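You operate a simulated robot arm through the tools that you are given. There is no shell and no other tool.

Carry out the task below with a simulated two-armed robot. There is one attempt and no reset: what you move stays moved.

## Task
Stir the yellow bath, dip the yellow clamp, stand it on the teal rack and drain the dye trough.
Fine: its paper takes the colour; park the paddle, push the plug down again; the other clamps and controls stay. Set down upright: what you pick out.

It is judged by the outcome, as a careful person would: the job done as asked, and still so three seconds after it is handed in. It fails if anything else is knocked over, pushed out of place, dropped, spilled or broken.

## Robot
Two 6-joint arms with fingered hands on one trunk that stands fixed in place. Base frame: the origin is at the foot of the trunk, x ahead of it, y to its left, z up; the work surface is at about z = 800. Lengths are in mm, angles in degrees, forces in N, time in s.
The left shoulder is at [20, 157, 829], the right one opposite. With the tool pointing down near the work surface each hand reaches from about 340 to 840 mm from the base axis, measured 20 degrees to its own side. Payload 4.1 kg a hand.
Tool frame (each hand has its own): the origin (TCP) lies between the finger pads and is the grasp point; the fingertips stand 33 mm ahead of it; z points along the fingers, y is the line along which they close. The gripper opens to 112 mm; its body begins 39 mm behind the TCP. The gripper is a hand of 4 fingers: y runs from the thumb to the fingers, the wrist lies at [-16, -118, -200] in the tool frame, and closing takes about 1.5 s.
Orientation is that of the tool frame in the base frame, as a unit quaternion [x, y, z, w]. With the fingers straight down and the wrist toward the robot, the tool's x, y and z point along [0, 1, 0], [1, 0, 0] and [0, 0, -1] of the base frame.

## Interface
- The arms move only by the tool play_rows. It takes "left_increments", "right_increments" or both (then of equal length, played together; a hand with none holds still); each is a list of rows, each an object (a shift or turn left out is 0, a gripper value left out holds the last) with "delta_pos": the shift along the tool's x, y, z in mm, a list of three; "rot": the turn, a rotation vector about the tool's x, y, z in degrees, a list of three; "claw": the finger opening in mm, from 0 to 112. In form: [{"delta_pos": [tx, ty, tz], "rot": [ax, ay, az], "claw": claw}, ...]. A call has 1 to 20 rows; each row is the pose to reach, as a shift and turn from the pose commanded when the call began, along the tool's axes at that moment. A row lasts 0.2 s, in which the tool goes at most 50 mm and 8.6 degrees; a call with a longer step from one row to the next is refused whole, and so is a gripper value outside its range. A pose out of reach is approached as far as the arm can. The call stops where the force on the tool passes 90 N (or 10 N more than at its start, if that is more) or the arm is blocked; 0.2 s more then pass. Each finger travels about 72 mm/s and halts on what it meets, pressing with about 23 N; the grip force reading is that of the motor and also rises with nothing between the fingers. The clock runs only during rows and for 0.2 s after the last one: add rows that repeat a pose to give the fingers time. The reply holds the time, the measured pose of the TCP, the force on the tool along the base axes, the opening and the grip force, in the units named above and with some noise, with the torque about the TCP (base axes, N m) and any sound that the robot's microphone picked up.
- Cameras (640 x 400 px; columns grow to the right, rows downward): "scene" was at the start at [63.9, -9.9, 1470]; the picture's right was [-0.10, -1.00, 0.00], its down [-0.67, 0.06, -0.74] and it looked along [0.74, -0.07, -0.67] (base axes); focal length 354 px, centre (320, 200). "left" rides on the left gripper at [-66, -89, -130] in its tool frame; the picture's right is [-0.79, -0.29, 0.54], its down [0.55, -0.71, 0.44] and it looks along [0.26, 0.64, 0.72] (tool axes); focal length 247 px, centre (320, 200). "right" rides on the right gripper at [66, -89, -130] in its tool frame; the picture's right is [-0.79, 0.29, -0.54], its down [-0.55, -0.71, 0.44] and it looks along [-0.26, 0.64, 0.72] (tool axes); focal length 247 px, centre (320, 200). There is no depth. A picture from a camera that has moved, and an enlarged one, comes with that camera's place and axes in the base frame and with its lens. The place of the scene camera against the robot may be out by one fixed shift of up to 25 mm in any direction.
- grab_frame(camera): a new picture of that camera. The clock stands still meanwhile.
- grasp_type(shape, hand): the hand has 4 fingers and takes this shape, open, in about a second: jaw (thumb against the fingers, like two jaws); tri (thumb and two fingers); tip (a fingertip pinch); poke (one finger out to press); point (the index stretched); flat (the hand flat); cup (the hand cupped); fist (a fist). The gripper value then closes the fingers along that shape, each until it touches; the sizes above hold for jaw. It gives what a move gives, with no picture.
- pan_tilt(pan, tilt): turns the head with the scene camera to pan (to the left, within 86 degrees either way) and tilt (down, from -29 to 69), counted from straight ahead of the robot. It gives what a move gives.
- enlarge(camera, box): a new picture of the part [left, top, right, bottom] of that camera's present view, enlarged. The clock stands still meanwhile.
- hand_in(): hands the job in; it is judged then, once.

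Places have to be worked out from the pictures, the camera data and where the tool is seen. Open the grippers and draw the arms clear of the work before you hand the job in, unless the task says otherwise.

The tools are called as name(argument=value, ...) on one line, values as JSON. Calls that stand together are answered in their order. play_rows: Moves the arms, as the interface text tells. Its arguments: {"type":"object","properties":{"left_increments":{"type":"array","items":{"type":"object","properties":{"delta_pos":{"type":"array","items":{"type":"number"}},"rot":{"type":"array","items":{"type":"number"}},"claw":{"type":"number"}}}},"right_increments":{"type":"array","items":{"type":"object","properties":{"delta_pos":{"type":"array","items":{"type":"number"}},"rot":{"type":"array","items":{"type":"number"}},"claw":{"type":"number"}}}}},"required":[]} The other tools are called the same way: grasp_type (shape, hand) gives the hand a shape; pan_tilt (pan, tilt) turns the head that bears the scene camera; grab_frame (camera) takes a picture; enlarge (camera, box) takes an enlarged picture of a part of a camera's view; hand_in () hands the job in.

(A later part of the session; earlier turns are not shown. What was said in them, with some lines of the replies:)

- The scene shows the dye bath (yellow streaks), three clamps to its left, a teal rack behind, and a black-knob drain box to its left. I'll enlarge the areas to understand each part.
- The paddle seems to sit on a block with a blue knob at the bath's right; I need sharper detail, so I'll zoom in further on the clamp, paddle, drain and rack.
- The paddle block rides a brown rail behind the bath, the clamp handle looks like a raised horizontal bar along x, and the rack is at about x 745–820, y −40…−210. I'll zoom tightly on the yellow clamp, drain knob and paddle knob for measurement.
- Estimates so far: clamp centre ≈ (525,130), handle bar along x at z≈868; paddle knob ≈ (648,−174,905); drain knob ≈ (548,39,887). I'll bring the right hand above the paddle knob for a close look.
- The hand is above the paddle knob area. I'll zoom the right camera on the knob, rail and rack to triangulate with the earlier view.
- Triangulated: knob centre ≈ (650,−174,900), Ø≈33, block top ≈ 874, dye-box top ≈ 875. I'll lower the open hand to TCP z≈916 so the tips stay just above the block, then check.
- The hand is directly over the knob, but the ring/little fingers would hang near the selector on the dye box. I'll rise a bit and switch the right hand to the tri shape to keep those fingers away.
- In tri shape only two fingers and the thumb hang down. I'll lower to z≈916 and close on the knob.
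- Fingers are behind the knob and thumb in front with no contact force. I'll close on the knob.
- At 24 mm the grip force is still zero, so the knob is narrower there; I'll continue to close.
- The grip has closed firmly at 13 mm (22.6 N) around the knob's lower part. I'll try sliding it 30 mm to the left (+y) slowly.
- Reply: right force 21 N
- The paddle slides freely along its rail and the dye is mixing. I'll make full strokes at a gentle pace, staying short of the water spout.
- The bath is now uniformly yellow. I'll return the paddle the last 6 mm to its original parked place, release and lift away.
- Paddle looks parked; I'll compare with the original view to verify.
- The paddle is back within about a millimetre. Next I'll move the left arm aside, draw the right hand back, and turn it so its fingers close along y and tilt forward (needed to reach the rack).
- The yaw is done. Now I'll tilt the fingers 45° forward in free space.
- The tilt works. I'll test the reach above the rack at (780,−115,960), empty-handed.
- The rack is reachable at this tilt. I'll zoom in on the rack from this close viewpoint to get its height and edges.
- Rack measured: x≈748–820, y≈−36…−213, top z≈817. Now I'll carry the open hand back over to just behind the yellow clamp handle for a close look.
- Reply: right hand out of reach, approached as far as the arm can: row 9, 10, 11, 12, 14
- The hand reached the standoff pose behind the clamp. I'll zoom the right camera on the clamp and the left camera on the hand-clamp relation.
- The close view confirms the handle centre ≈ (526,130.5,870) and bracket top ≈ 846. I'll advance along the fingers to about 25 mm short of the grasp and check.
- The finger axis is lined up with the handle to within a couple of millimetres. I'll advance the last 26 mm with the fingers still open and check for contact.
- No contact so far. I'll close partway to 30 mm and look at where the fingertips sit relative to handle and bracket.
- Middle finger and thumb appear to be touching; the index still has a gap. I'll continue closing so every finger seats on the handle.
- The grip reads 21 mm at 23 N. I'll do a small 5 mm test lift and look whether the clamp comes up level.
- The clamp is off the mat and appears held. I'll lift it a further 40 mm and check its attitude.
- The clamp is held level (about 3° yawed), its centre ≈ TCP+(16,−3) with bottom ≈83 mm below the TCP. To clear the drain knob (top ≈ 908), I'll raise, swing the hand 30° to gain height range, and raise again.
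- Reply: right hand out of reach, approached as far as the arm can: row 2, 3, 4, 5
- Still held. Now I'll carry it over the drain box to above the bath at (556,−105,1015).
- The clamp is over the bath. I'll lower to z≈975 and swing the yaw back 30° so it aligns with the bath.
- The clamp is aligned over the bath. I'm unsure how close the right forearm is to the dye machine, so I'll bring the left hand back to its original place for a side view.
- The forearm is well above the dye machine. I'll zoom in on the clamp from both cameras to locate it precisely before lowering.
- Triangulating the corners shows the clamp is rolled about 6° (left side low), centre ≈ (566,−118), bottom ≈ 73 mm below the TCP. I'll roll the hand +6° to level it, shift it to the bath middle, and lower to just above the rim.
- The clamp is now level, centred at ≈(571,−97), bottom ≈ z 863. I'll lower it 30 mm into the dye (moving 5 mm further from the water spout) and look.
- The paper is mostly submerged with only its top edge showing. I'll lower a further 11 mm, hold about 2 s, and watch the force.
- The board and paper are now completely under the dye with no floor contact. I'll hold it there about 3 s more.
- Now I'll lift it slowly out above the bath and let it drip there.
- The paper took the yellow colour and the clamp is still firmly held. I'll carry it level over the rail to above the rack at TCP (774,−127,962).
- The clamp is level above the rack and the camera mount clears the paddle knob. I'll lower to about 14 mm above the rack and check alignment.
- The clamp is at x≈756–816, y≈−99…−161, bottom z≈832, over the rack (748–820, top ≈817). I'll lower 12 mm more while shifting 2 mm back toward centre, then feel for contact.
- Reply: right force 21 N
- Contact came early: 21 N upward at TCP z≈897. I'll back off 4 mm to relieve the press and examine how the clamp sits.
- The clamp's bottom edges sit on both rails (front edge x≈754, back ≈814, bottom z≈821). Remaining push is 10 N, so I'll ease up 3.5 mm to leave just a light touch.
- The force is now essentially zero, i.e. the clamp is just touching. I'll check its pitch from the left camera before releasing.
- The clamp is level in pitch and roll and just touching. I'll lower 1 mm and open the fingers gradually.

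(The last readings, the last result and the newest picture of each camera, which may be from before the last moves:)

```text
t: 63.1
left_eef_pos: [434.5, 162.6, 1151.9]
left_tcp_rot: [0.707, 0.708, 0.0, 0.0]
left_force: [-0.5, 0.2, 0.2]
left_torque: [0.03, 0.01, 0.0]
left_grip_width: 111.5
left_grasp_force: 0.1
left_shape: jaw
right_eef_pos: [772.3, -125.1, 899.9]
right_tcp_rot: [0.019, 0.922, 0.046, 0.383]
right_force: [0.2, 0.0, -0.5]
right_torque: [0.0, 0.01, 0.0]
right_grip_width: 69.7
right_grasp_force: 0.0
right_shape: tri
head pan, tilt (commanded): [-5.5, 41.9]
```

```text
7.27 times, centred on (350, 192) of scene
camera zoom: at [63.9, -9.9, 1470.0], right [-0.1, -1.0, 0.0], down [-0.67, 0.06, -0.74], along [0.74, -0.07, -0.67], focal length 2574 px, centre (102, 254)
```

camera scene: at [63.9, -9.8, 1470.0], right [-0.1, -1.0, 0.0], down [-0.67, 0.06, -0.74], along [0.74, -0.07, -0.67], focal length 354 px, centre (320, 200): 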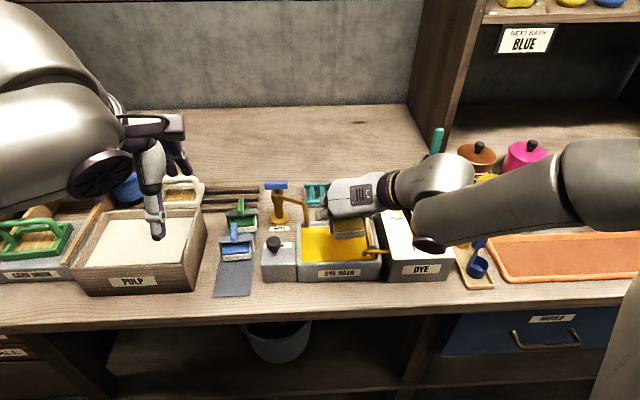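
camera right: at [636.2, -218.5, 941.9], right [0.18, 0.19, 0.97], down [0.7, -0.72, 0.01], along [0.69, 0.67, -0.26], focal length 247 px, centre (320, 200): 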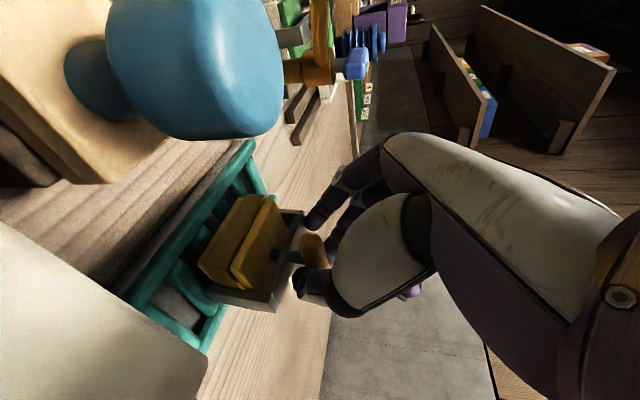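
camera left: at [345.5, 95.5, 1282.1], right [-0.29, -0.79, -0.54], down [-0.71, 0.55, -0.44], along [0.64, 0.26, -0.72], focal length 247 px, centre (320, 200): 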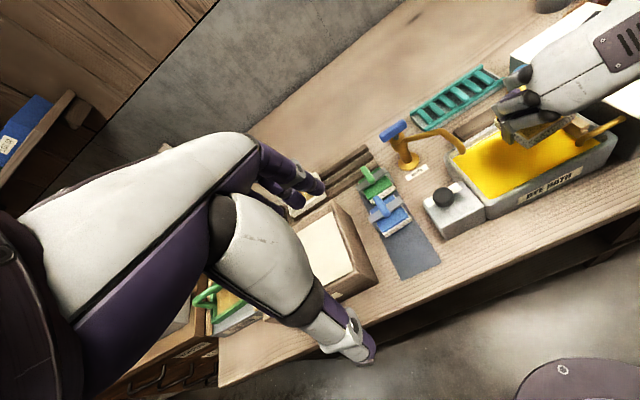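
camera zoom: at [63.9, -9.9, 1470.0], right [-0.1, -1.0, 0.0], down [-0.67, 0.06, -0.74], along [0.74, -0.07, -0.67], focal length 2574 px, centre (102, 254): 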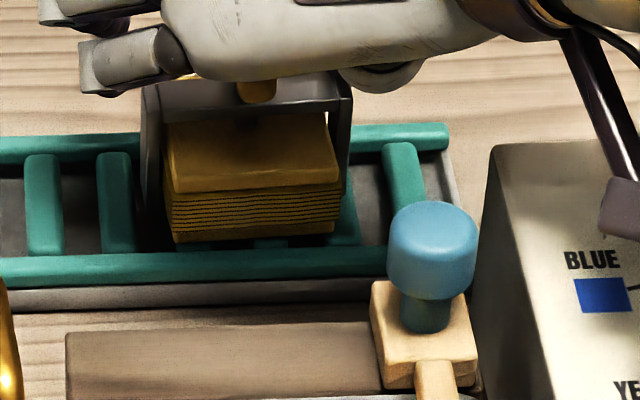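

The clamp stands on the rack by itself. I'll withdraw the hand straight back along the fingers.

play_rows(right_increments=[{"delta_pos": [0, 0, -6], "claw": 80}, {"delta_pos": [0, 0, -14]}, {"delta_pos": [0, 0, -24]}, {"delta_pos": [0, 0, -36]}, {"delta_pos": [-4, 0, -50]}, {"delta_pos": [-10, 0, -70]}, {"delta_pos": [-20, 0, -95]}, {"delta_pos": [-20, 0, -95]}])

enlarge(camera="scene", box=[290, 130, 430, 240])

enlarge(camera="left", box=[400, 20, 560, 140])

grab_frame(camera="right")

```text
t: 64.9
left_eef_pos: [435.2, 161.5, 1150.1]
left_tcp_rot: [0.707, 0.707, 0.0, 0.0]
left_force: [0.2, 1.0, 0.0]
left_torque: [-0.01, -0.01, 0.02]
left_grip_width: 111.7
left_grasp_force: 0.1
left_shape: jaw
right_eef_pos: [718.9, -134.3, 981.5]
right_tcp_rot: [0.019, 0.923, 0.046, 0.383]
right_force: [0.7, 0.2, 0.1]
right_torque: [0.01, 0.03, -0.03]
right_grip_width: 79.6
right_grasp_force: 0.1
right_shape: tri
head pan, tilt (commanded): [-5.5, 41.9]
```

```text
3.64 times, centred on (360, 185) of scene
camera zoom: at [63.9, -9.9, 1470.0], right [-0.1, -1.0, 0.0], down [-0.67, 0.06, -0.74], along [0.74, -0.07, -0.67], focal length 1287 px, centre (174, 254)
```

zoom: 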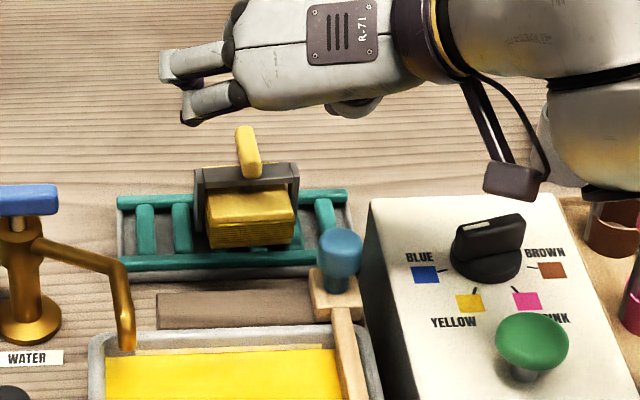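

```text
3.33 times, centred on (480, 80) of left
camera zoom: at [345.6, 95.7, 1282.0], right [-0.29, -0.79, -0.54], down [-0.71, 0.55, -0.44], along [0.64, 0.26, -0.72], focal length 823 px, centre (-213, 600)
```

zoom: 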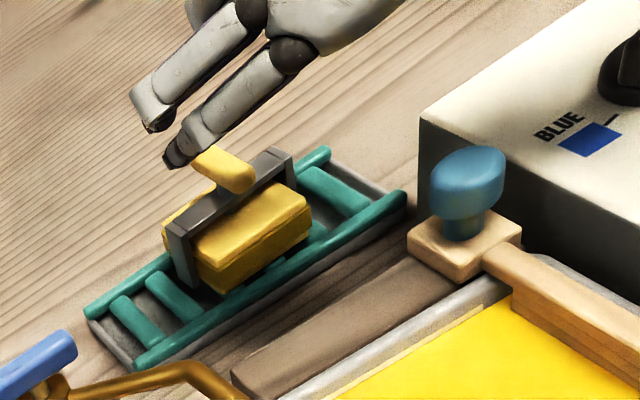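

```text
taken
camera right: at [580.8, -227.6, 1018.2], right [0.18, 0.19, 0.97], down [0.7, -0.71, 0.01], along [0.69, 0.67, -0.26], focal length 247 px, centre (320, 200)
```

right: 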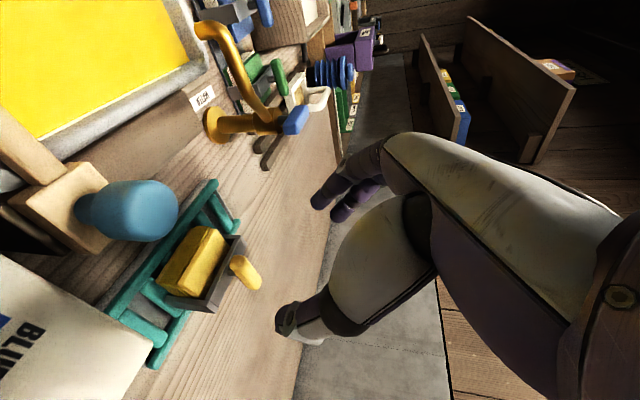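

The yellow clamp stands free on the teal rack. I'll zoom for a check of its seating, then move the right arm clear.

enlarge(camera="left", box=[420, 50, 510, 110])

enlarge(camera="right", box=[90, 160, 290, 380])

enlarge(camera="scene", box=[310, 155, 390, 210])

```text
6.67 times, centred on (465, 80) of left
camera zoom: at [345.6, 95.7, 1282.0], right [-0.29, -0.79, -0.54], down [-0.71, 0.55, -0.44], along [0.64, 0.26, -0.72], focal length 1646 px, centre (-647, 1000)
```

zoom: 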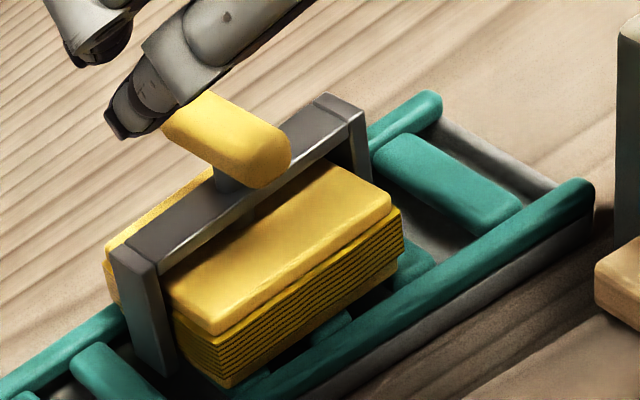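

```text
1.82 times, centred on (190, 270) of right
camera zoom: at [580.8, -227.6, 1018.2], right [0.18, 0.19, 0.97], down [0.7, -0.71, 0.01], along [0.69, 0.67, -0.26], focal length 449 px, centre (556, 73)
```

zoom: 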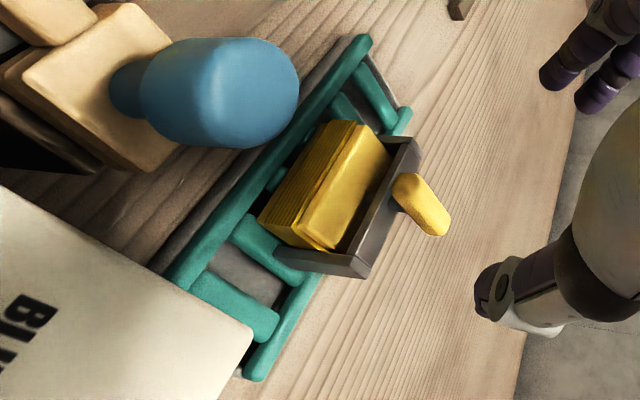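

```text
7.27 times, centred on (350, 182) of scene
camera zoom: at [63.9, -9.9, 1470.0], right [-0.1, -1.0, 0.0], down [-0.67, 0.06, -0.74], along [0.74, -0.07, -0.67], focal length 2574 px, centre (102, 327)
```

zoom: 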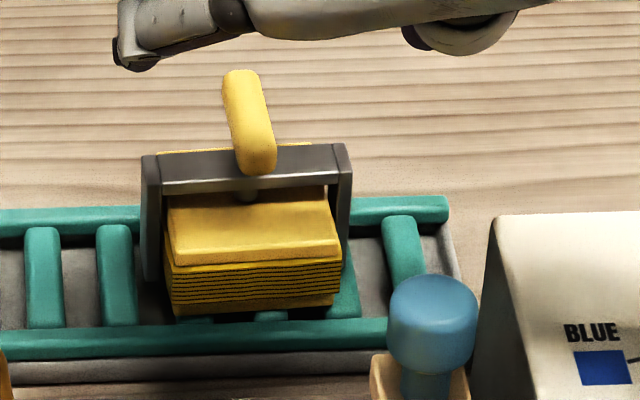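

The clamp is seated upright (a few degrees at most). I'll retract the right arm up and to the right, out of the way of the left arm.

play_rows(right_increments=[{"delta_pos": [-17, 2.5, -17]}, {"delta_pos": [-35, 5, -35]}, {"delta_pos": [-52.8, 7.6, -52.8]}, {"delta_pos": [-42.5, -23, -68]}, {"delta_pos": [-32.2, -54, -83.6]}, {"delta_pos": [-22, -85, -99]}, {"delta_pos": [-11.7, -115, -114.5]}, {"delta_pos": [-1.4, -146, -130]}, {"delta_pos": [8.9, -177.1, -145.3]}, {"delta_pos": [8.9, -177.1, -145.3]}])

grab_frame(camera="scene")

enlarge(camera="left", box=[400, 130, 540, 250])

```text
t: 67.1
left_eef_pos: [434.1, 162.5, 1150.9]
left_tcp_rot: [0.707, 0.707, 0.0, 0.001]
left_force: [0.3, -0.9, -0.5]
left_torque: [-0.04, 0.01, 0.01]
left_grip_width: 111.9
left_grasp_force: 0.1
left_shape: jaw
right_eef_pos: [610.5, -320.4, 1060.5]
right_tcp_rot: [0.019, 0.923, 0.047, 0.383]
right_force: [0.2, 0.2, -0.2]
right_torque: [0.0, 0.0, -0.01]
right_grip_width: 79.6
right_grasp_force: 0.2
right_shape: tri
head pan, tilt (commanded): [-5.5, 41.9]
```

```text
taken
camera scene: at [63.9, -9.8, 1470.0], right [-0.1, -1.0, 0.0], down [-0.67, 0.06, -0.74], along [0.74, -0.07, -0.67], focal length 354 px, centre (320, 200)
```

scene: 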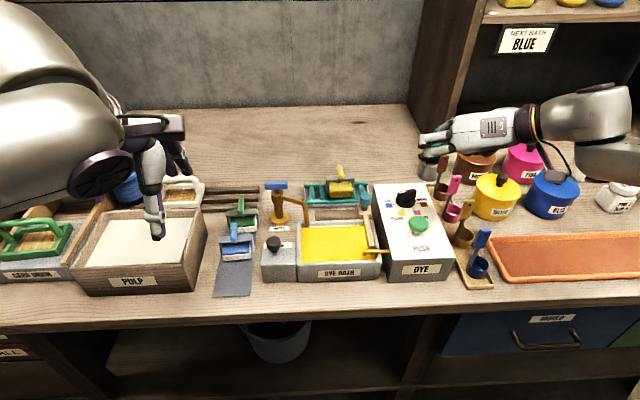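

```text
3.33 times, centred on (470, 190) of left
camera zoom: at [345.5, 95.7, 1282.0], right [-0.29, -0.79, -0.54], down [-0.71, 0.55, -0.44], along [0.64, 0.26, -0.72], focal length 823 px, centre (-180, 233)
```

zoom: 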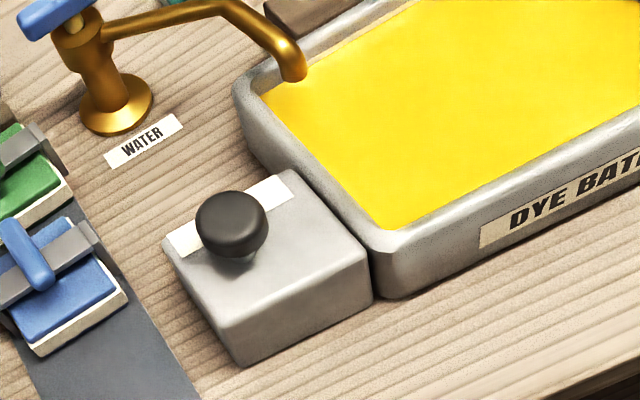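

The right arm is clear. The drain knob is at ≈(544,40,894). I'll set the left hand to the tri shape and bring it above the knob.

grasp_type(shape="tri", hand="left")

play_rows(left_increments=[{"delta_pos": [-20, 18, 26], "claw": 90}, {"delta_pos": [-41, 37, 53], "claw": 80}, {"delta_pos": [-61, 55, 80], "claw": 80}, {"delta_pos": [-82, 73, 107], "claw": 80}, {"delta_pos": [-102, 92, 134], "claw": 80}, {"delta_pos": [-122, 109.5, 160], "claw": 80}, {"delta_pos": [-122, 109.5, 160], "claw": 80}])

grab_frame(camera="left")

grab_frame(camera="scene")

```text
t: 68.0
left_eef_pos: [434.7, 162.8, 1150.8]
left_tcp_rot: [0.707, 0.707, 0.001, 0.0]
left_force: [-0.1, 0.1, 0.3]
left_torque: [0.03, -0.02, 0.0]
left_grip_width: 111.5
left_grasp_force: 0.1
left_shape: tri
right_eef_pos: [610.5, -320.5, 1060.7]
right_tcp_rot: [0.019, 0.923, 0.046, 0.382]
right_force: [-0.5, -0.1, -0.2]
right_torque: [0.0, 0.0, -0.04]
right_grip_width: 79.9
right_grasp_force: 0.0
right_shape: tri
head pan, tilt (commanded): [-5.5, 41.9]
```

```text
t: 69.6
left_eef_pos: [542.3, 40.5, 990.1]
left_tcp_rot: [0.707, 0.707, 0.0, 0.001]
left_force: [-0.6, -0.5, 0.5]
left_torque: [0.06, -0.01, -0.01]
left_grip_width: 80.4
left_grasp_force: 0.1
left_shape: tri
right_eef_pos: [610.2, -320.2, 1060.7]
right_tcp_rot: [0.02, 0.923, 0.047, 0.382]
right_force: [0.5, -0.5, -0.4]
right_torque: [0.0, 0.02, 0.01]
right_grip_width: 79.8
right_grasp_force: 0.1
right_shape: tri
head pan, tilt (commanded): [-5.5, 41.9]
```

```text
taken
camera left: at [453.2, -26.1, 1121.8], right [-0.29, -0.79, -0.54], down [-0.71, 0.55, -0.44], along [0.64, 0.26, -0.72], focal length 247 px, centre (320, 200)
```

left: 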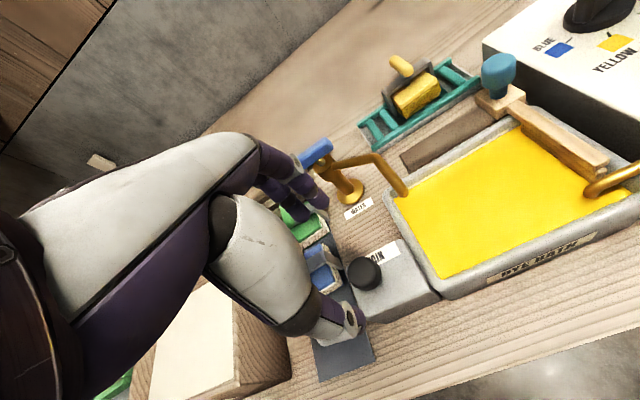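

```text
taken
camera scene: at [63.8, -9.9, 1470.0], right [-0.1, -1.0, 0.0], down [-0.67, 0.06, -0.74], along [0.74, -0.07, -0.67], focal length 354 px, centre (320, 200)
```

scene: 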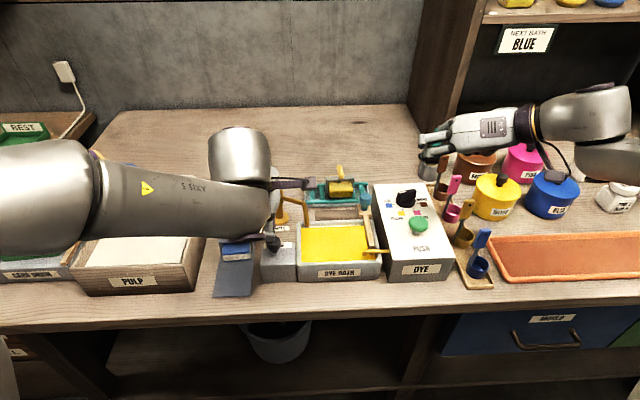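

The new view gives the knob at (544,41,894), agreeing with before. I'll zoom to check the knob and the finger positions.

enlarge(camera="left", box=[270, 130, 450, 350])

enlarge(camera="scene", box=[200, 190, 320, 300])

```text
1.82 times, centred on (360, 240) of left
camera zoom: at [453.2, -26.1, 1121.8], right [-0.29, -0.79, -0.54], down [-0.71, 0.55, -0.44], along [0.64, 0.26, -0.72], focal length 449 px, centre (247, 127)
```

zoom: 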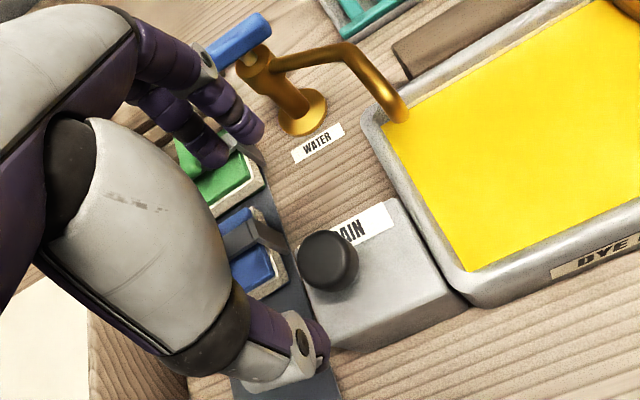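

```text
3.64 times, centred on (260, 245) of scene
camera zoom: at [63.8, -9.9, 1470.0], right [-0.1, -1.0, 0.0], down [-0.67, 0.06, -0.74], along [0.74, -0.07, -0.67], focal length 1287 px, centre (538, 36)
```

zoom: 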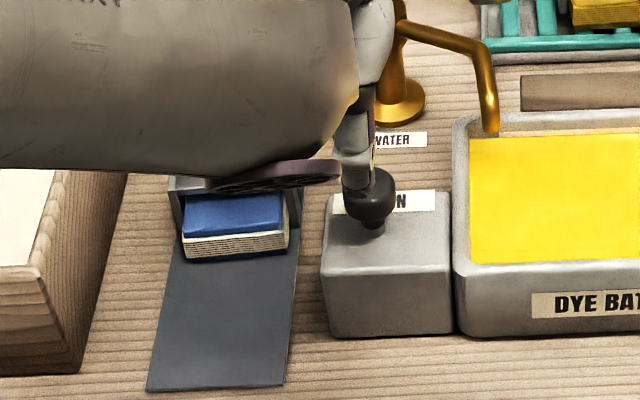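

Aligned. I'll lower to TCP z≈910 around the knob, as worked with the paddle knob.

play_rows(left_increments=[{"delta_pos": [0.5, 1.5, 16]}, {"delta_pos": [0.5, 1.5, 32]}, {"delta_pos": [0.5, 1.5, 48]}, {"delta_pos": [0.5, 1.5, 64]}, {"delta_pos": [0.5, 1.5, 80]}, {"delta_pos": [0.5, 1.5, 80]}])

enlarge(camera="left", box=[250, 130, 450, 350])

enlarge(camera="scene", box=[200, 190, 320, 300])

grab_frame(camera="right")

```text
t: 71.0
left_eef_pos: [545.6, 40.9, 910.8]
left_tcp_rot: [0.707, 0.707, 0.0, 0.0]
left_force: [1.0, 0.1, -0.1]
left_torque: [0.0, 0.01, 0.01]
left_grip_width: 80.4
left_grasp_force: 0.1
left_shape: tri
right_eef_pos: [610.3, -320.7, 1060.7]
right_tcp_rot: [0.019, 0.923, 0.047, 0.382]
right_force: [1.3, -0.8, 0.0]
right_torque: [-0.01, -0.02, -0.02]
right_grip_width: 79.8
right_grasp_force: 0.0
right_shape: tri
head pan, tilt (commanded): [-5.5, 41.9]
```

```text
1.82 times, centred on (350, 240) of left
camera zoom: at [456.8, -26.9, 1042.2], right [-0.29, -0.79, -0.54], down [-0.71, 0.55, -0.44], along [0.64, 0.26, -0.72], focal length 449 px, centre (266, 127)
```

zoom: 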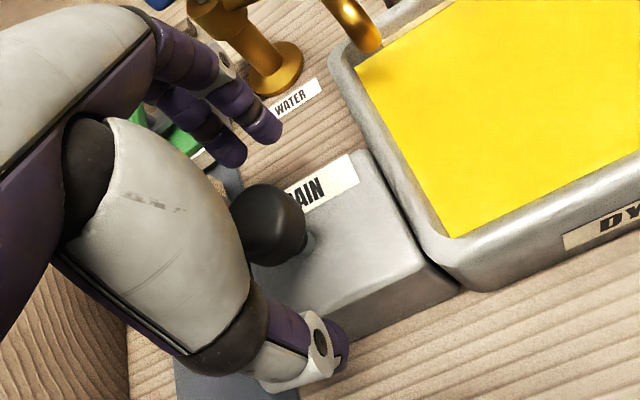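

```text
3.64 times, centred on (260, 245) of scene
camera zoom: at [63.8, -9.9, 1470.0], right [-0.1, -1.0, 0.0], down [-0.67, 0.06, -0.74], along [0.74, -0.07, -0.67], focal length 1287 px, centre (538, 36)
```

zoom: 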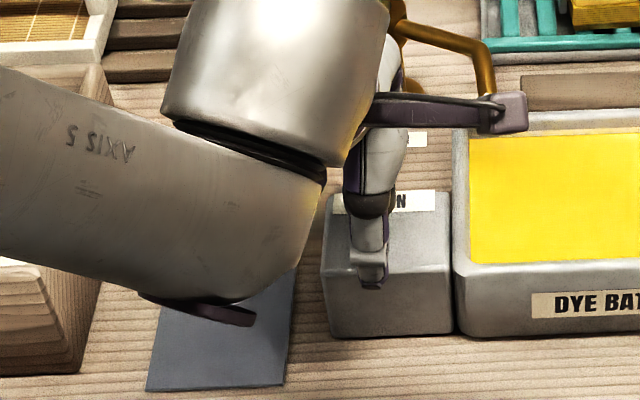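

```text
taken
camera right: at [472.3, -413.3, 1097.3], right [0.18, 0.19, 0.97], down [0.7, -0.72, 0.01], along [0.69, 0.67, -0.26], focal length 247 px, centre (320, 200)
```

right: 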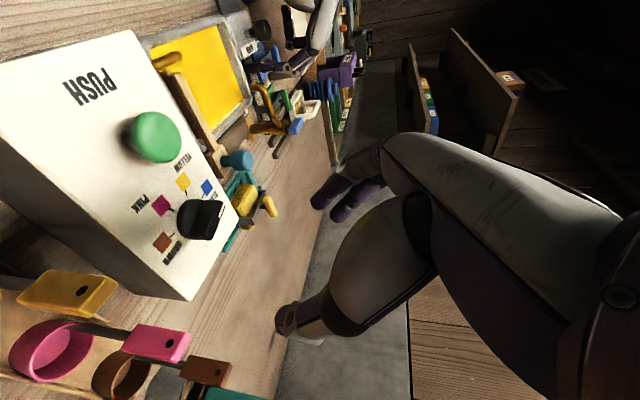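

The knob head lies right on the hand's axis, 16 mm ahead of the TCP. I'll close the left fingers on it.

play_rows(left_increments=[{"claw": 66}, {"claw": 52}, {"claw": 38}, {"claw": 26}, {"claw": 16}, {"claw": 8}, {"claw": 4}, {"claw": 4}, {"claw": 4}])

enlarge(camera="left", box=[250, 130, 450, 350])

enlarge(camera="right", box=[200, 0, 360, 110])

```text
t: 73.0
left_eef_pos: [545.1, 40.6, 910.0]
left_tcp_rot: [0.708, 0.706, -0.001, -0.001]
left_force: [-11.8, -0.8, -0.8]
left_torque: [-0.02, 0.27, -0.01]
left_grip_width: 15.9
left_grasp_force: 23.1
left_shape: tri
right_eef_pos: [609.7, -321.4, 1060.6]
right_tcp_rot: [0.02, 0.923, 0.047, 0.382]
right_force: [-0.2, 0.1, 0.0]
right_torque: [-0.01, 0.01, -0.02]
right_grip_width: 79.7
right_grasp_force: 0.1
right_shape: tri
head pan, tilt (commanded): [-5.5, 41.9]
```

```text
1.82 times, centred on (350, 240) of left
camera zoom: at [456.4, -27.0, 1042.2], right [-0.29, -0.79, -0.54], down [-0.71, 0.55, -0.43], along [0.64, 0.26, -0.72], focal length 449 px, centre (266, 127)
```

zoom: 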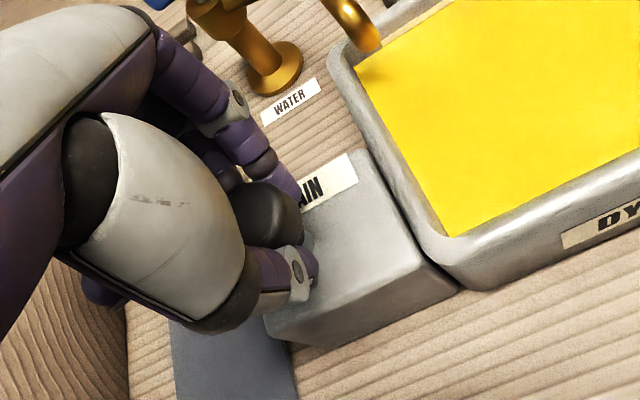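

```text
3.64 times, centred on (280, 55) of right
camera zoom: at [472.0, -413.3, 1097.4], right [0.18, 0.19, 0.97], down [0.7, -0.72, 0.01], along [0.69, 0.67, -0.26], focal length 898 px, centre (466, 727)
```

zoom: 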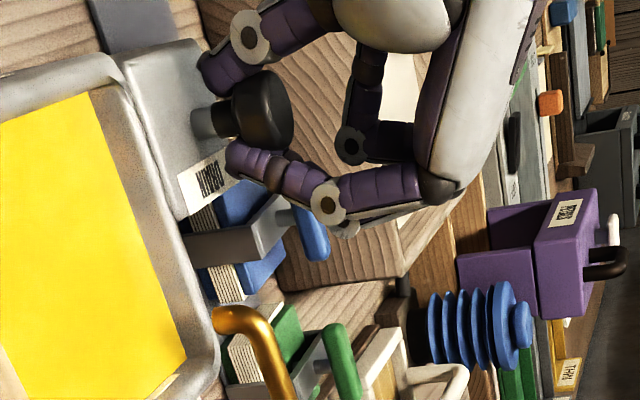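

The fingertips wrap under the drain knob's head. I'll pull it up slowly, 24 mm first.

play_rows(left_increments=[{"delta_pos": [0, 0, -4]}, {"delta_pos": [0, 0, -8]}, {"delta_pos": [0, 0, -12]}, {"delta_pos": [0, 0, -16]}, {"delta_pos": [0, 0, -20]}, {"delta_pos": [0, 0, -24]}, {"delta_pos": [0, 0, -24]}])

enlarge(camera="right", box=[150, 0, 350, 120])

enlarge(camera="scene", box=[250, 200, 400, 290])

```text
t: 74.6
left_eef_pos: [545.4, 39.3, 934.8]
left_tcp_rot: [0.707, 0.707, -0.001, 0.0]
left_force: [-9.9, 3.1, -9.9]
left_torque: [-0.01, 0.22, 0.02]
left_grip_width: 16.4
left_grasp_force: 23.4
left_shape: tri
right_eef_pos: [608.6, -320.9, 1061.2]
right_tcp_rot: [0.018, 0.923, 0.047, 0.382]
right_force: [-0.2, 0.1, 0.6]
right_torque: [0.0, -0.02, -0.03]
right_grip_width: 79.7
right_grasp_force: 0.0
right_shape: tri
head pan, tilt (commanded): [-5.5, 41.9]
```

```text
3.20 times, centred on (250, 60) of right
camera zoom: at [472.2, -413.2, 1097.4], right [0.18, 0.19, 0.97], down [0.7, -0.71, 0.01], along [0.69, 0.67, -0.26], focal length 790 px, centre (544, 648)
```

zoom: 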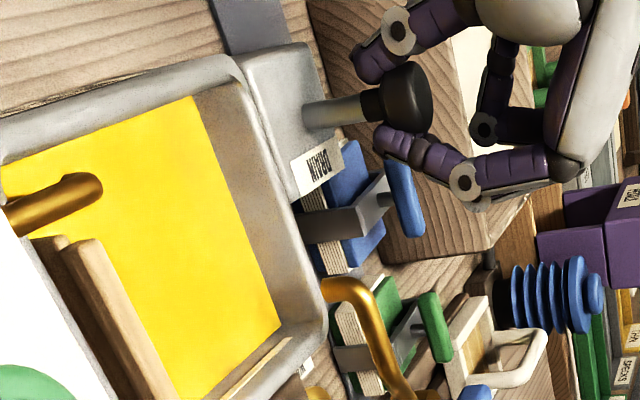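

```text
4.27 times, centred on (325, 245) of scene
camera zoom: at [63.7, -9.8, 1470.0], right [-0.1, -1.0, 0.0], down [-0.67, 0.06, -0.74], along [0.74, -0.07, -0.67], focal length 1510 px, centre (299, 8)
```

zoom: 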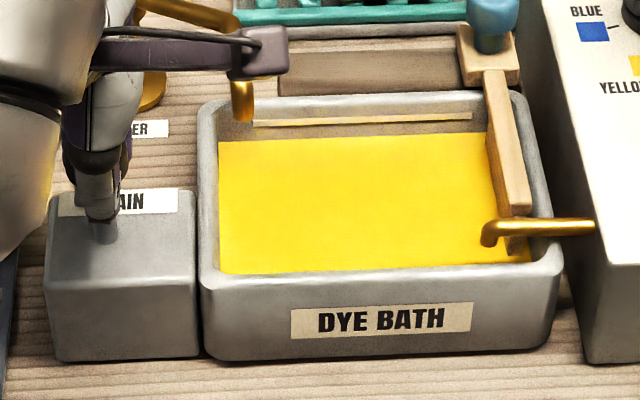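

The plug is up about 24 mm and the dye level is dropping. I'll hold it there and wait for the trough to drain.

play_rows(left_increments=[{"claw": 4}, {"claw": 4}, {"claw": 4}, {"claw": 4}, {"claw": 4}, {"claw": 4}, {"claw": 4}, {"claw": 4}, {"claw": 4}, {"claw": 4}, {"claw": 4}, {"claw": 4}, {"claw": 4}, {"claw": 4}, {"claw": 4}, {"claw": 4}, {"claw": 4}, {"claw": 4}, {"claw": 4}, {"claw": 4}])

enlarge(camera="right", box=[150, 0, 350, 120])

enlarge(camera="scene", box=[250, 200, 400, 290])

```text
t: 78.8
left_eef_pos: [545.5, 39.8, 933.4]
left_tcp_rot: [0.708, 0.707, -0.001, -0.001]
left_force: [-11.8, 4.7, -13.5]
left_torque: [0.07, 0.17, -0.02]
left_grip_width: 16.0
left_grasp_force: 23.1
left_shape: tri
right_eef_pos: [610.4, -320.7, 1060.8]
right_tcp_rot: [0.02, 0.923, 0.046, 0.382]
right_force: [0.5, 0.8, 0.3]
right_torque: [0.02, 0.03, -0.02]
right_grip_width: 79.7
right_grasp_force: 0.0
right_shape: tri
head pan, tilt (commanded): [-5.5, 41.9]
```

```text
3.20 times, centred on (250, 60) of right
camera zoom: at [472.2, -413.1, 1097.4], right [0.18, 0.19, 0.97], down [0.7, -0.72, 0.01], along [0.69, 0.67, -0.26], focal length 790 px, centre (544, 648)
```

zoom: 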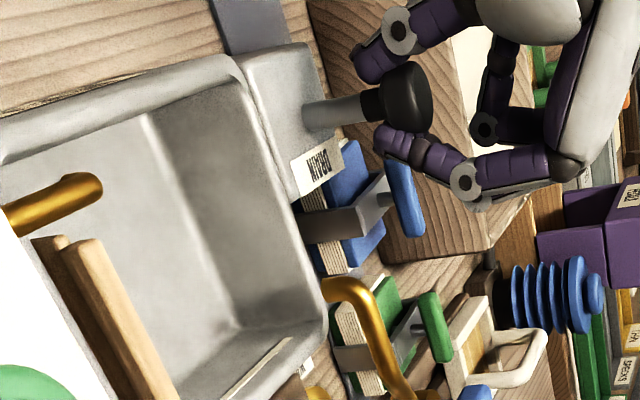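

```text
4.27 times, centred on (325, 245) of scene
camera zoom: at [63.8, -9.7, 1470.0], right [-0.1, -1.0, 0.0], down [-0.67, 0.06, -0.74], along [0.74, -0.07, -0.67], focal length 1510 px, centre (299, 8)
```

zoom: 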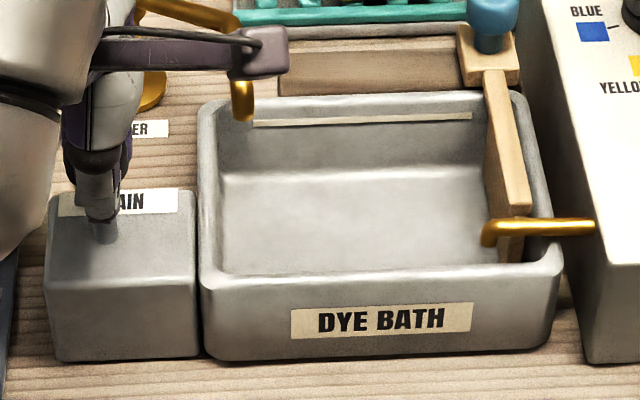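

The trough is completely empty. I'll push the plug back down while still holding it.

play_rows(left_increments=[{"delta_pos": [0, 0, 4]}, {"delta_pos": [0, 0, 8]}, {"delta_pos": [0, 0, 12]}, {"delta_pos": [0, 0, 16]}, {"delta_pos": [0, 0, 20]}, {"delta_pos": [0, 0, 24]}, {"delta_pos": [0, 0, 27]}, {"delta_pos": [0, 0, 27]}])

enlarge(camera="right", box=[150, 0, 350, 120])

```text
t: 80.6
left_eef_pos: [545.0, 40.0, 908.6]
left_tcp_rot: [0.707, 0.707, 0.0, 0.0]
left_force: [-9.8, -3.0, 5.4]
left_torque: [-0.05, 0.23, -0.02]
left_grip_width: 17.4
left_grasp_force: 22.8
left_shape: tri
right_eef_pos: [609.9, -320.1, 1061.1]
right_tcp_rot: [0.019, 0.923, 0.047, 0.382]
right_force: [0.3, 1.2, 0.0]
right_torque: [-0.02, -0.03, -0.02]
right_grip_width: 79.6
right_grasp_force: 0.1
right_shape: tri
head pan, tilt (commanded): [-5.5, 41.9]
```

```text
3.20 times, centred on (250, 60) of right
camera zoom: at [471.9, -413.4, 1097.4], right [0.18, 0.19, 0.97], down [0.7, -0.72, 0.01], along [0.69, 0.67, -0.26], focal length 790 px, centre (544, 648)
```

zoom: 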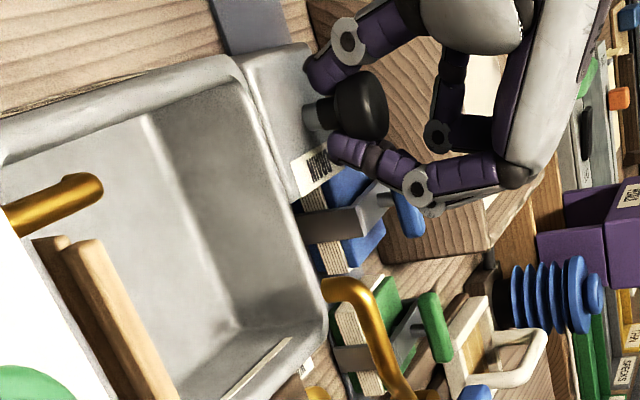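

The plug looks fully down again (5 N reaction). I'll open the fingers, then raise the hand clear.

play_rows(left_increments=[{"claw": 20}, {"claw": 32}, {"claw": 46}, {"claw": 60}, {"claw": 72}, {"claw": 80}, {"claw": 80}, {"delta_pos": [0, 0, -15], "claw": 80}, {"delta_pos": [0, 0, -35], "claw": 80}, {"delta_pos": [0, 0, -60], "claw": 80}, {"delta_pos": [0, 0, -90], "claw": 80}, {"delta_pos": [0, 0, -90], "claw": 80}])

enlarge(camera="right", box=[200, 0, 360, 110])

grab_frame(camera="left")

enlarge(camera="scene", box=[205, 190, 305, 300])

```text
t: 83.2
left_eef_pos: [546.3, 39.8, 997.1]
left_tcp_rot: [0.707, 0.708, 0.0, 0.0]
left_force: [0.3, 0.7, 0.3]
left_torque: [-0.02, 0.0, 0.01]
left_grip_width: 79.6
left_grasp_force: 0.1
left_shape: tri
right_eef_pos: [610.6, -319.3, 1060.0]
right_tcp_rot: [0.02, 0.923, 0.046, 0.382]
right_force: [0.1, -0.6, 0.1]
right_torque: [-0.01, -0.02, -0.02]
right_grip_width: 79.6
right_grasp_force: 0.0
right_shape: tri
head pan, tilt (commanded): [-5.5, 41.9]
```

```text
3.64 times, centred on (280, 55) of right
camera zoom: at [472.3, -413.3, 1097.3], right [0.18, 0.19, 0.97], down [0.7, -0.72, 0.01], along [0.69, 0.67, -0.26], focal length 898 px, centre (466, 727)
```

zoom: 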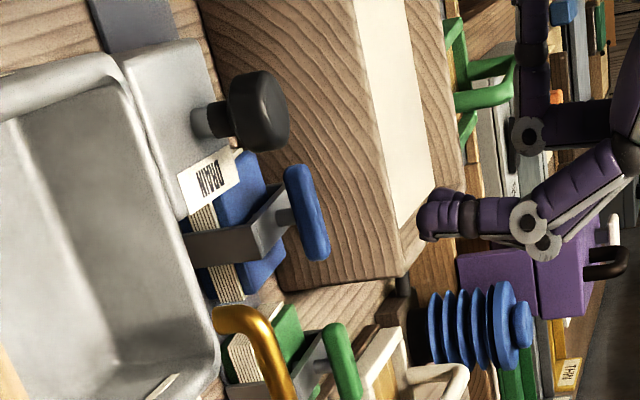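

```text
taken
camera left: at [456.5, -27.3, 1128.2], right [-0.29, -0.79, -0.54], down [-0.71, 0.55, -0.44], along [0.64, 0.26, -0.72], focal length 247 px, centre (320, 200)
```

left: 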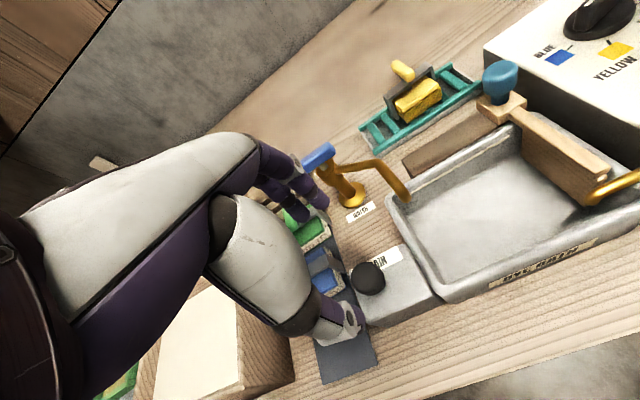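

```text
3.64 times, centred on (255, 245) of scene
camera zoom: at [63.9, -9.9, 1470.0], right [-0.1, -1.0, 0.0], down [-0.67, 0.06, -0.74], along [0.74, -0.07, -0.67], focal length 1287 px, centre (556, 36)
```

zoom: 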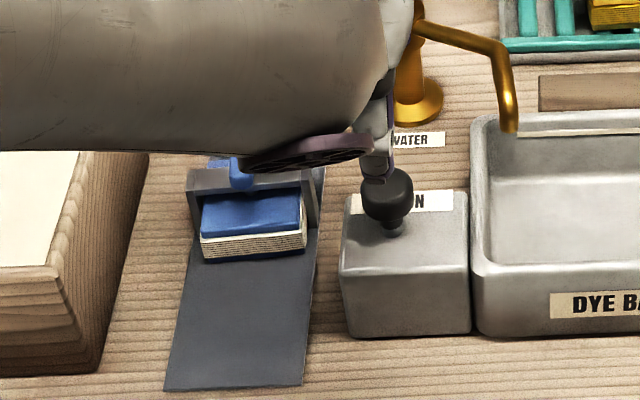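

The knob sits exactly where it was before pulling. I'll withdraw the left arm to its starting place, open both hands and do a final check.

play_rows(left_increments=[{"delta_pos": [0, 0, -25], "claw": 80}, {"delta_pos": [20, -18, -48], "claw": 90}, {"delta_pos": [41, -37, -72], "claw": 100}, {"delta_pos": [61, -55, -95], "claw": 110}, {"delta_pos": [82, -74, -115], "claw": 110}, {"delta_pos": [102, -93, -135], "claw": 110}, {"delta_pos": [122, -112, -153], "claw": 110}, {"delta_pos": [122, -112, -153], "claw": 110}], right_increments=[{"claw": 85}, {"claw": 95}, {"claw": 105}, {"claw": 110}, {"claw": 110}, {"claw": 110}, {"claw": 110}, {"claw": 110}])

grab_frame(camera="scene")

enlarge(camera="left", box=[340, 40, 640, 290])

enlarge(camera="left", box=[420, 170, 500, 240])

enlarge(camera="left", box=[350, 150, 450, 290])

enlarge(camera="scene", box=[350, 160, 500, 300])

```text
t: 85.0
left_eef_pos: [432.9, 162.9, 1150.5]
left_tcp_rot: [0.708, 0.707, 0.0, -0.001]
left_force: [-0.8, -0.2, -1.0]
left_torque: [0.03, -0.03, 0.01]
left_grip_width: 109.6
left_grasp_force: 0.1
left_shape: tri
right_eef_pos: [609.5, -321.1, 1060.6]
right_tcp_rot: [0.019, 0.923, 0.047, 0.382]
right_force: [0.0, -0.3, -0.4]
right_torque: [0.02, 0.02, 0.0]
right_grip_width: 109.7
right_grasp_force: 0.1
right_shape: tri
head pan, tilt (commanded): [-5.5, 41.9]
```

```text
taken
camera scene: at [64.0, -10.0, 1470.0], right [-0.1, -1.0, 0.0], down [-0.67, 0.06, -0.74], along [0.74, -0.07, -0.67], focal length 354 px, centre (320, 200)
```

scene: 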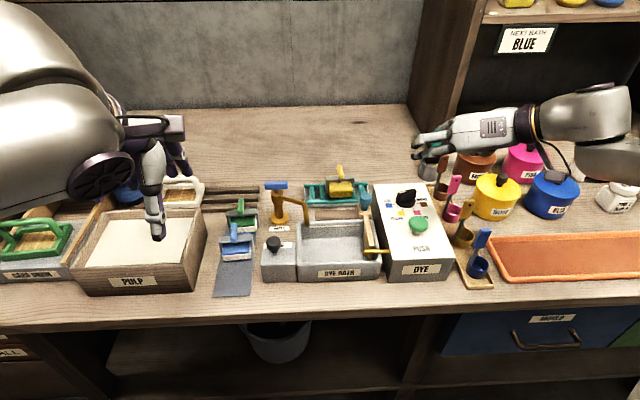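

```text
1.60 times, centred on (490, 165) of left
camera zoom: at [343.9, 94.9, 1282.4], right [-0.29, -0.79, -0.54], down [-0.71, 0.55, -0.44], along [0.64, 0.26, -0.72], focal length 395 px, centre (48, 256)
```

zoom: 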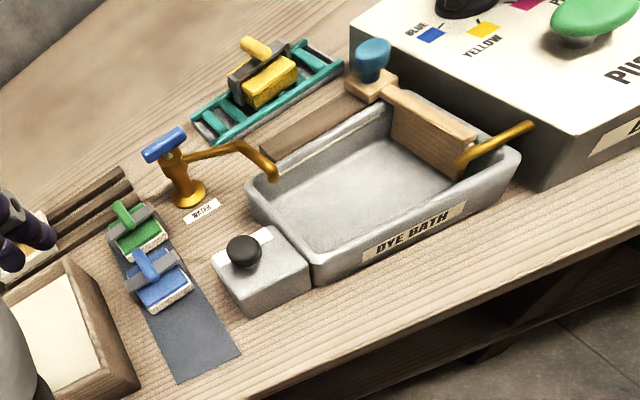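

```text
5.71 times, centred on (460, 205) of left
camera zoom: at [343.9, 94.9, 1282.4], right [-0.29, -0.79, -0.54], down [-0.71, 0.55, -0.44], along [0.64, 0.26, -0.72], focal length 1411 px, centre (-480, 171)
```

zoom: 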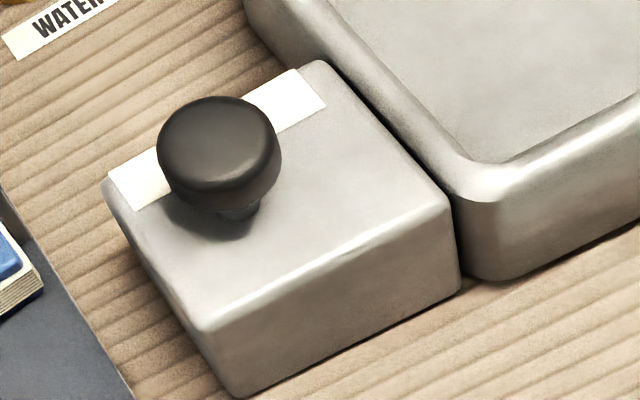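

```text
2.86 times, centred on (400, 220) of left
camera zoom: at [343.9, 94.9, 1282.4], right [-0.29, -0.79, -0.54], down [-0.71, 0.55, -0.44], along [0.64, 0.26, -0.72], focal length 706 px, centre (91, 143)
```

zoom: 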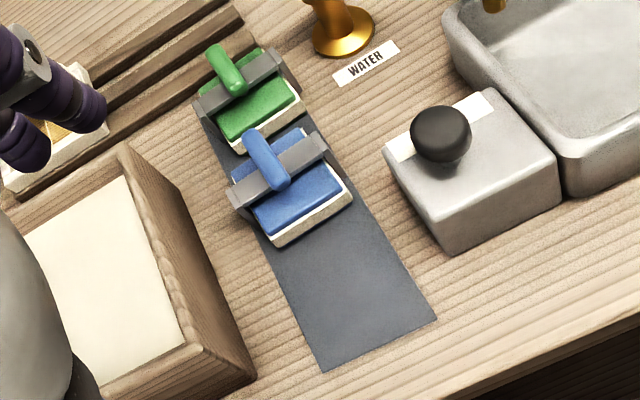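

```text
2.86 times, centred on (425, 230) of scene
camera zoom: at [64.0, -10.0, 1470.0], right [-0.1, -1.0, 0.0], down [-0.67, 0.06, -0.74], along [0.74, -0.07, -0.67], focal length 1011 px, centre (20, 114)
```

zoom: 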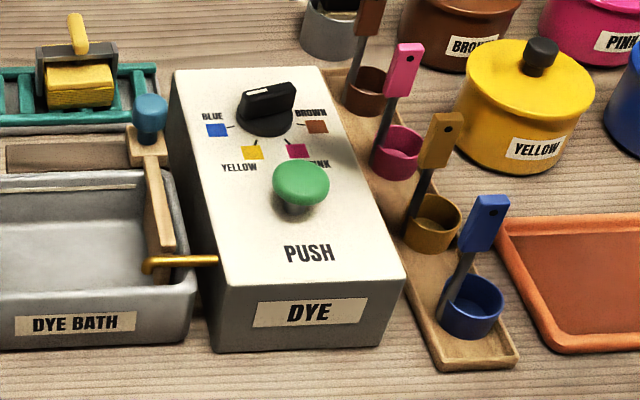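

Everything matches: trough drained, plug down, paddle parked, blue and green clamps and the selector unchanged. One last zoom of the clamp on the rack before handing in.

enlarge(camera="left", box=[420, 50, 510, 110])

enlarge(camera="scene", box=[295, 155, 395, 232])

enlarge(camera="right", box=[190, 130, 300, 270])

```text
6.67 times, centred on (465, 80) of left
camera zoom: at [343.9, 94.9, 1282.4], right [-0.29, -0.79, -0.54], down [-0.71, 0.55, -0.44], along [0.64, 0.26, -0.72], focal length 1646 px, centre (-647, 1000)
```

zoom: 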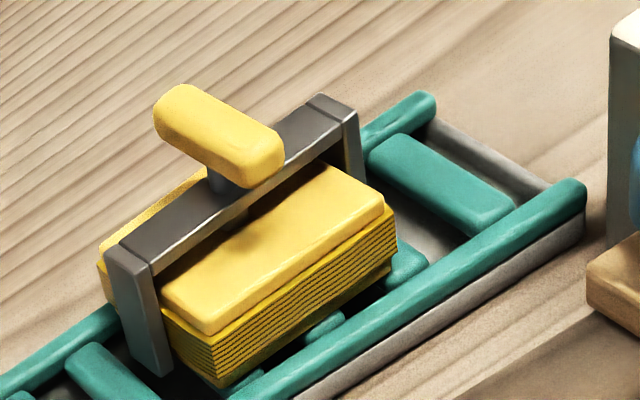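

```text
5.19 times, centred on (345, 194) of scene
camera zoom: at [64.0, -10.0, 1470.0], right [-0.1, -1.0, 0.0], down [-0.67, 0.06, -0.74], along [0.74, -0.07, -0.67], focal length 1838 px, centre (190, 234)
```

zoom: 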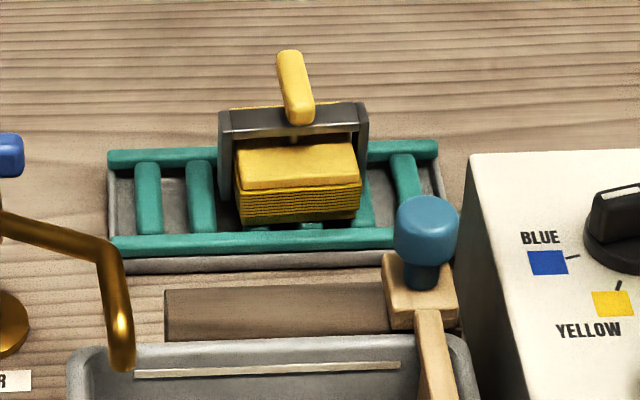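

```text
2.86 times, centred on (245, 200) of right
camera zoom: at [472.3, -413.3, 1097.2], right [0.18, 0.19, 0.97], down [0.7, -0.72, 0.01], along [0.69, 0.67, -0.26], focal length 706 px, centre (534, 200)
```

zoom: 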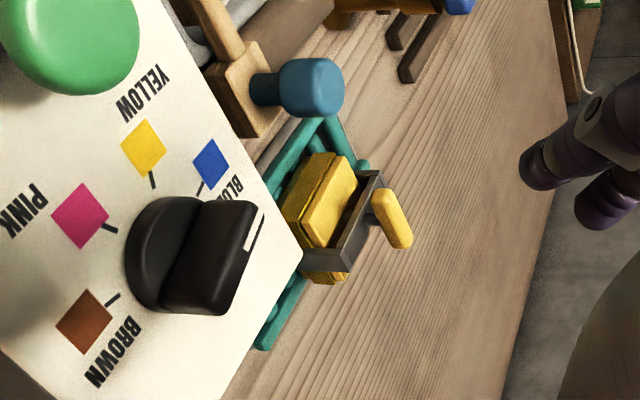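

The yellow-dyed clamp is steady on the rack and upright. The bath is empty, the plug is down, the paddle is parked, and both hands are open and clear, so I'm handing the job in.

hand_in()

```text
The job is handed in.
```

The job is done and handed in.

- **Stirring:** I slid the paddle across the bath until the dye was an even yellow. It is parked within about a millimetre of where it started.
- **Dipping:** The yellow clamp's paper was fully under the dye for about four seconds and came out yellow.
- **Rack:** The clamp stands on its own near the middle of the teal rack. It leans about 3 degrees, most likely because its back edge rests on the rear rail.
- **Draining:** The trough is empty and the plug is back down where it started.

The blue and green clamps, the dye selector, the push button and the water tap look unchanged in the last pictures. Both hands are open. The left arm is back at its starting place, and the right is held up over the spoons, clear of the work.
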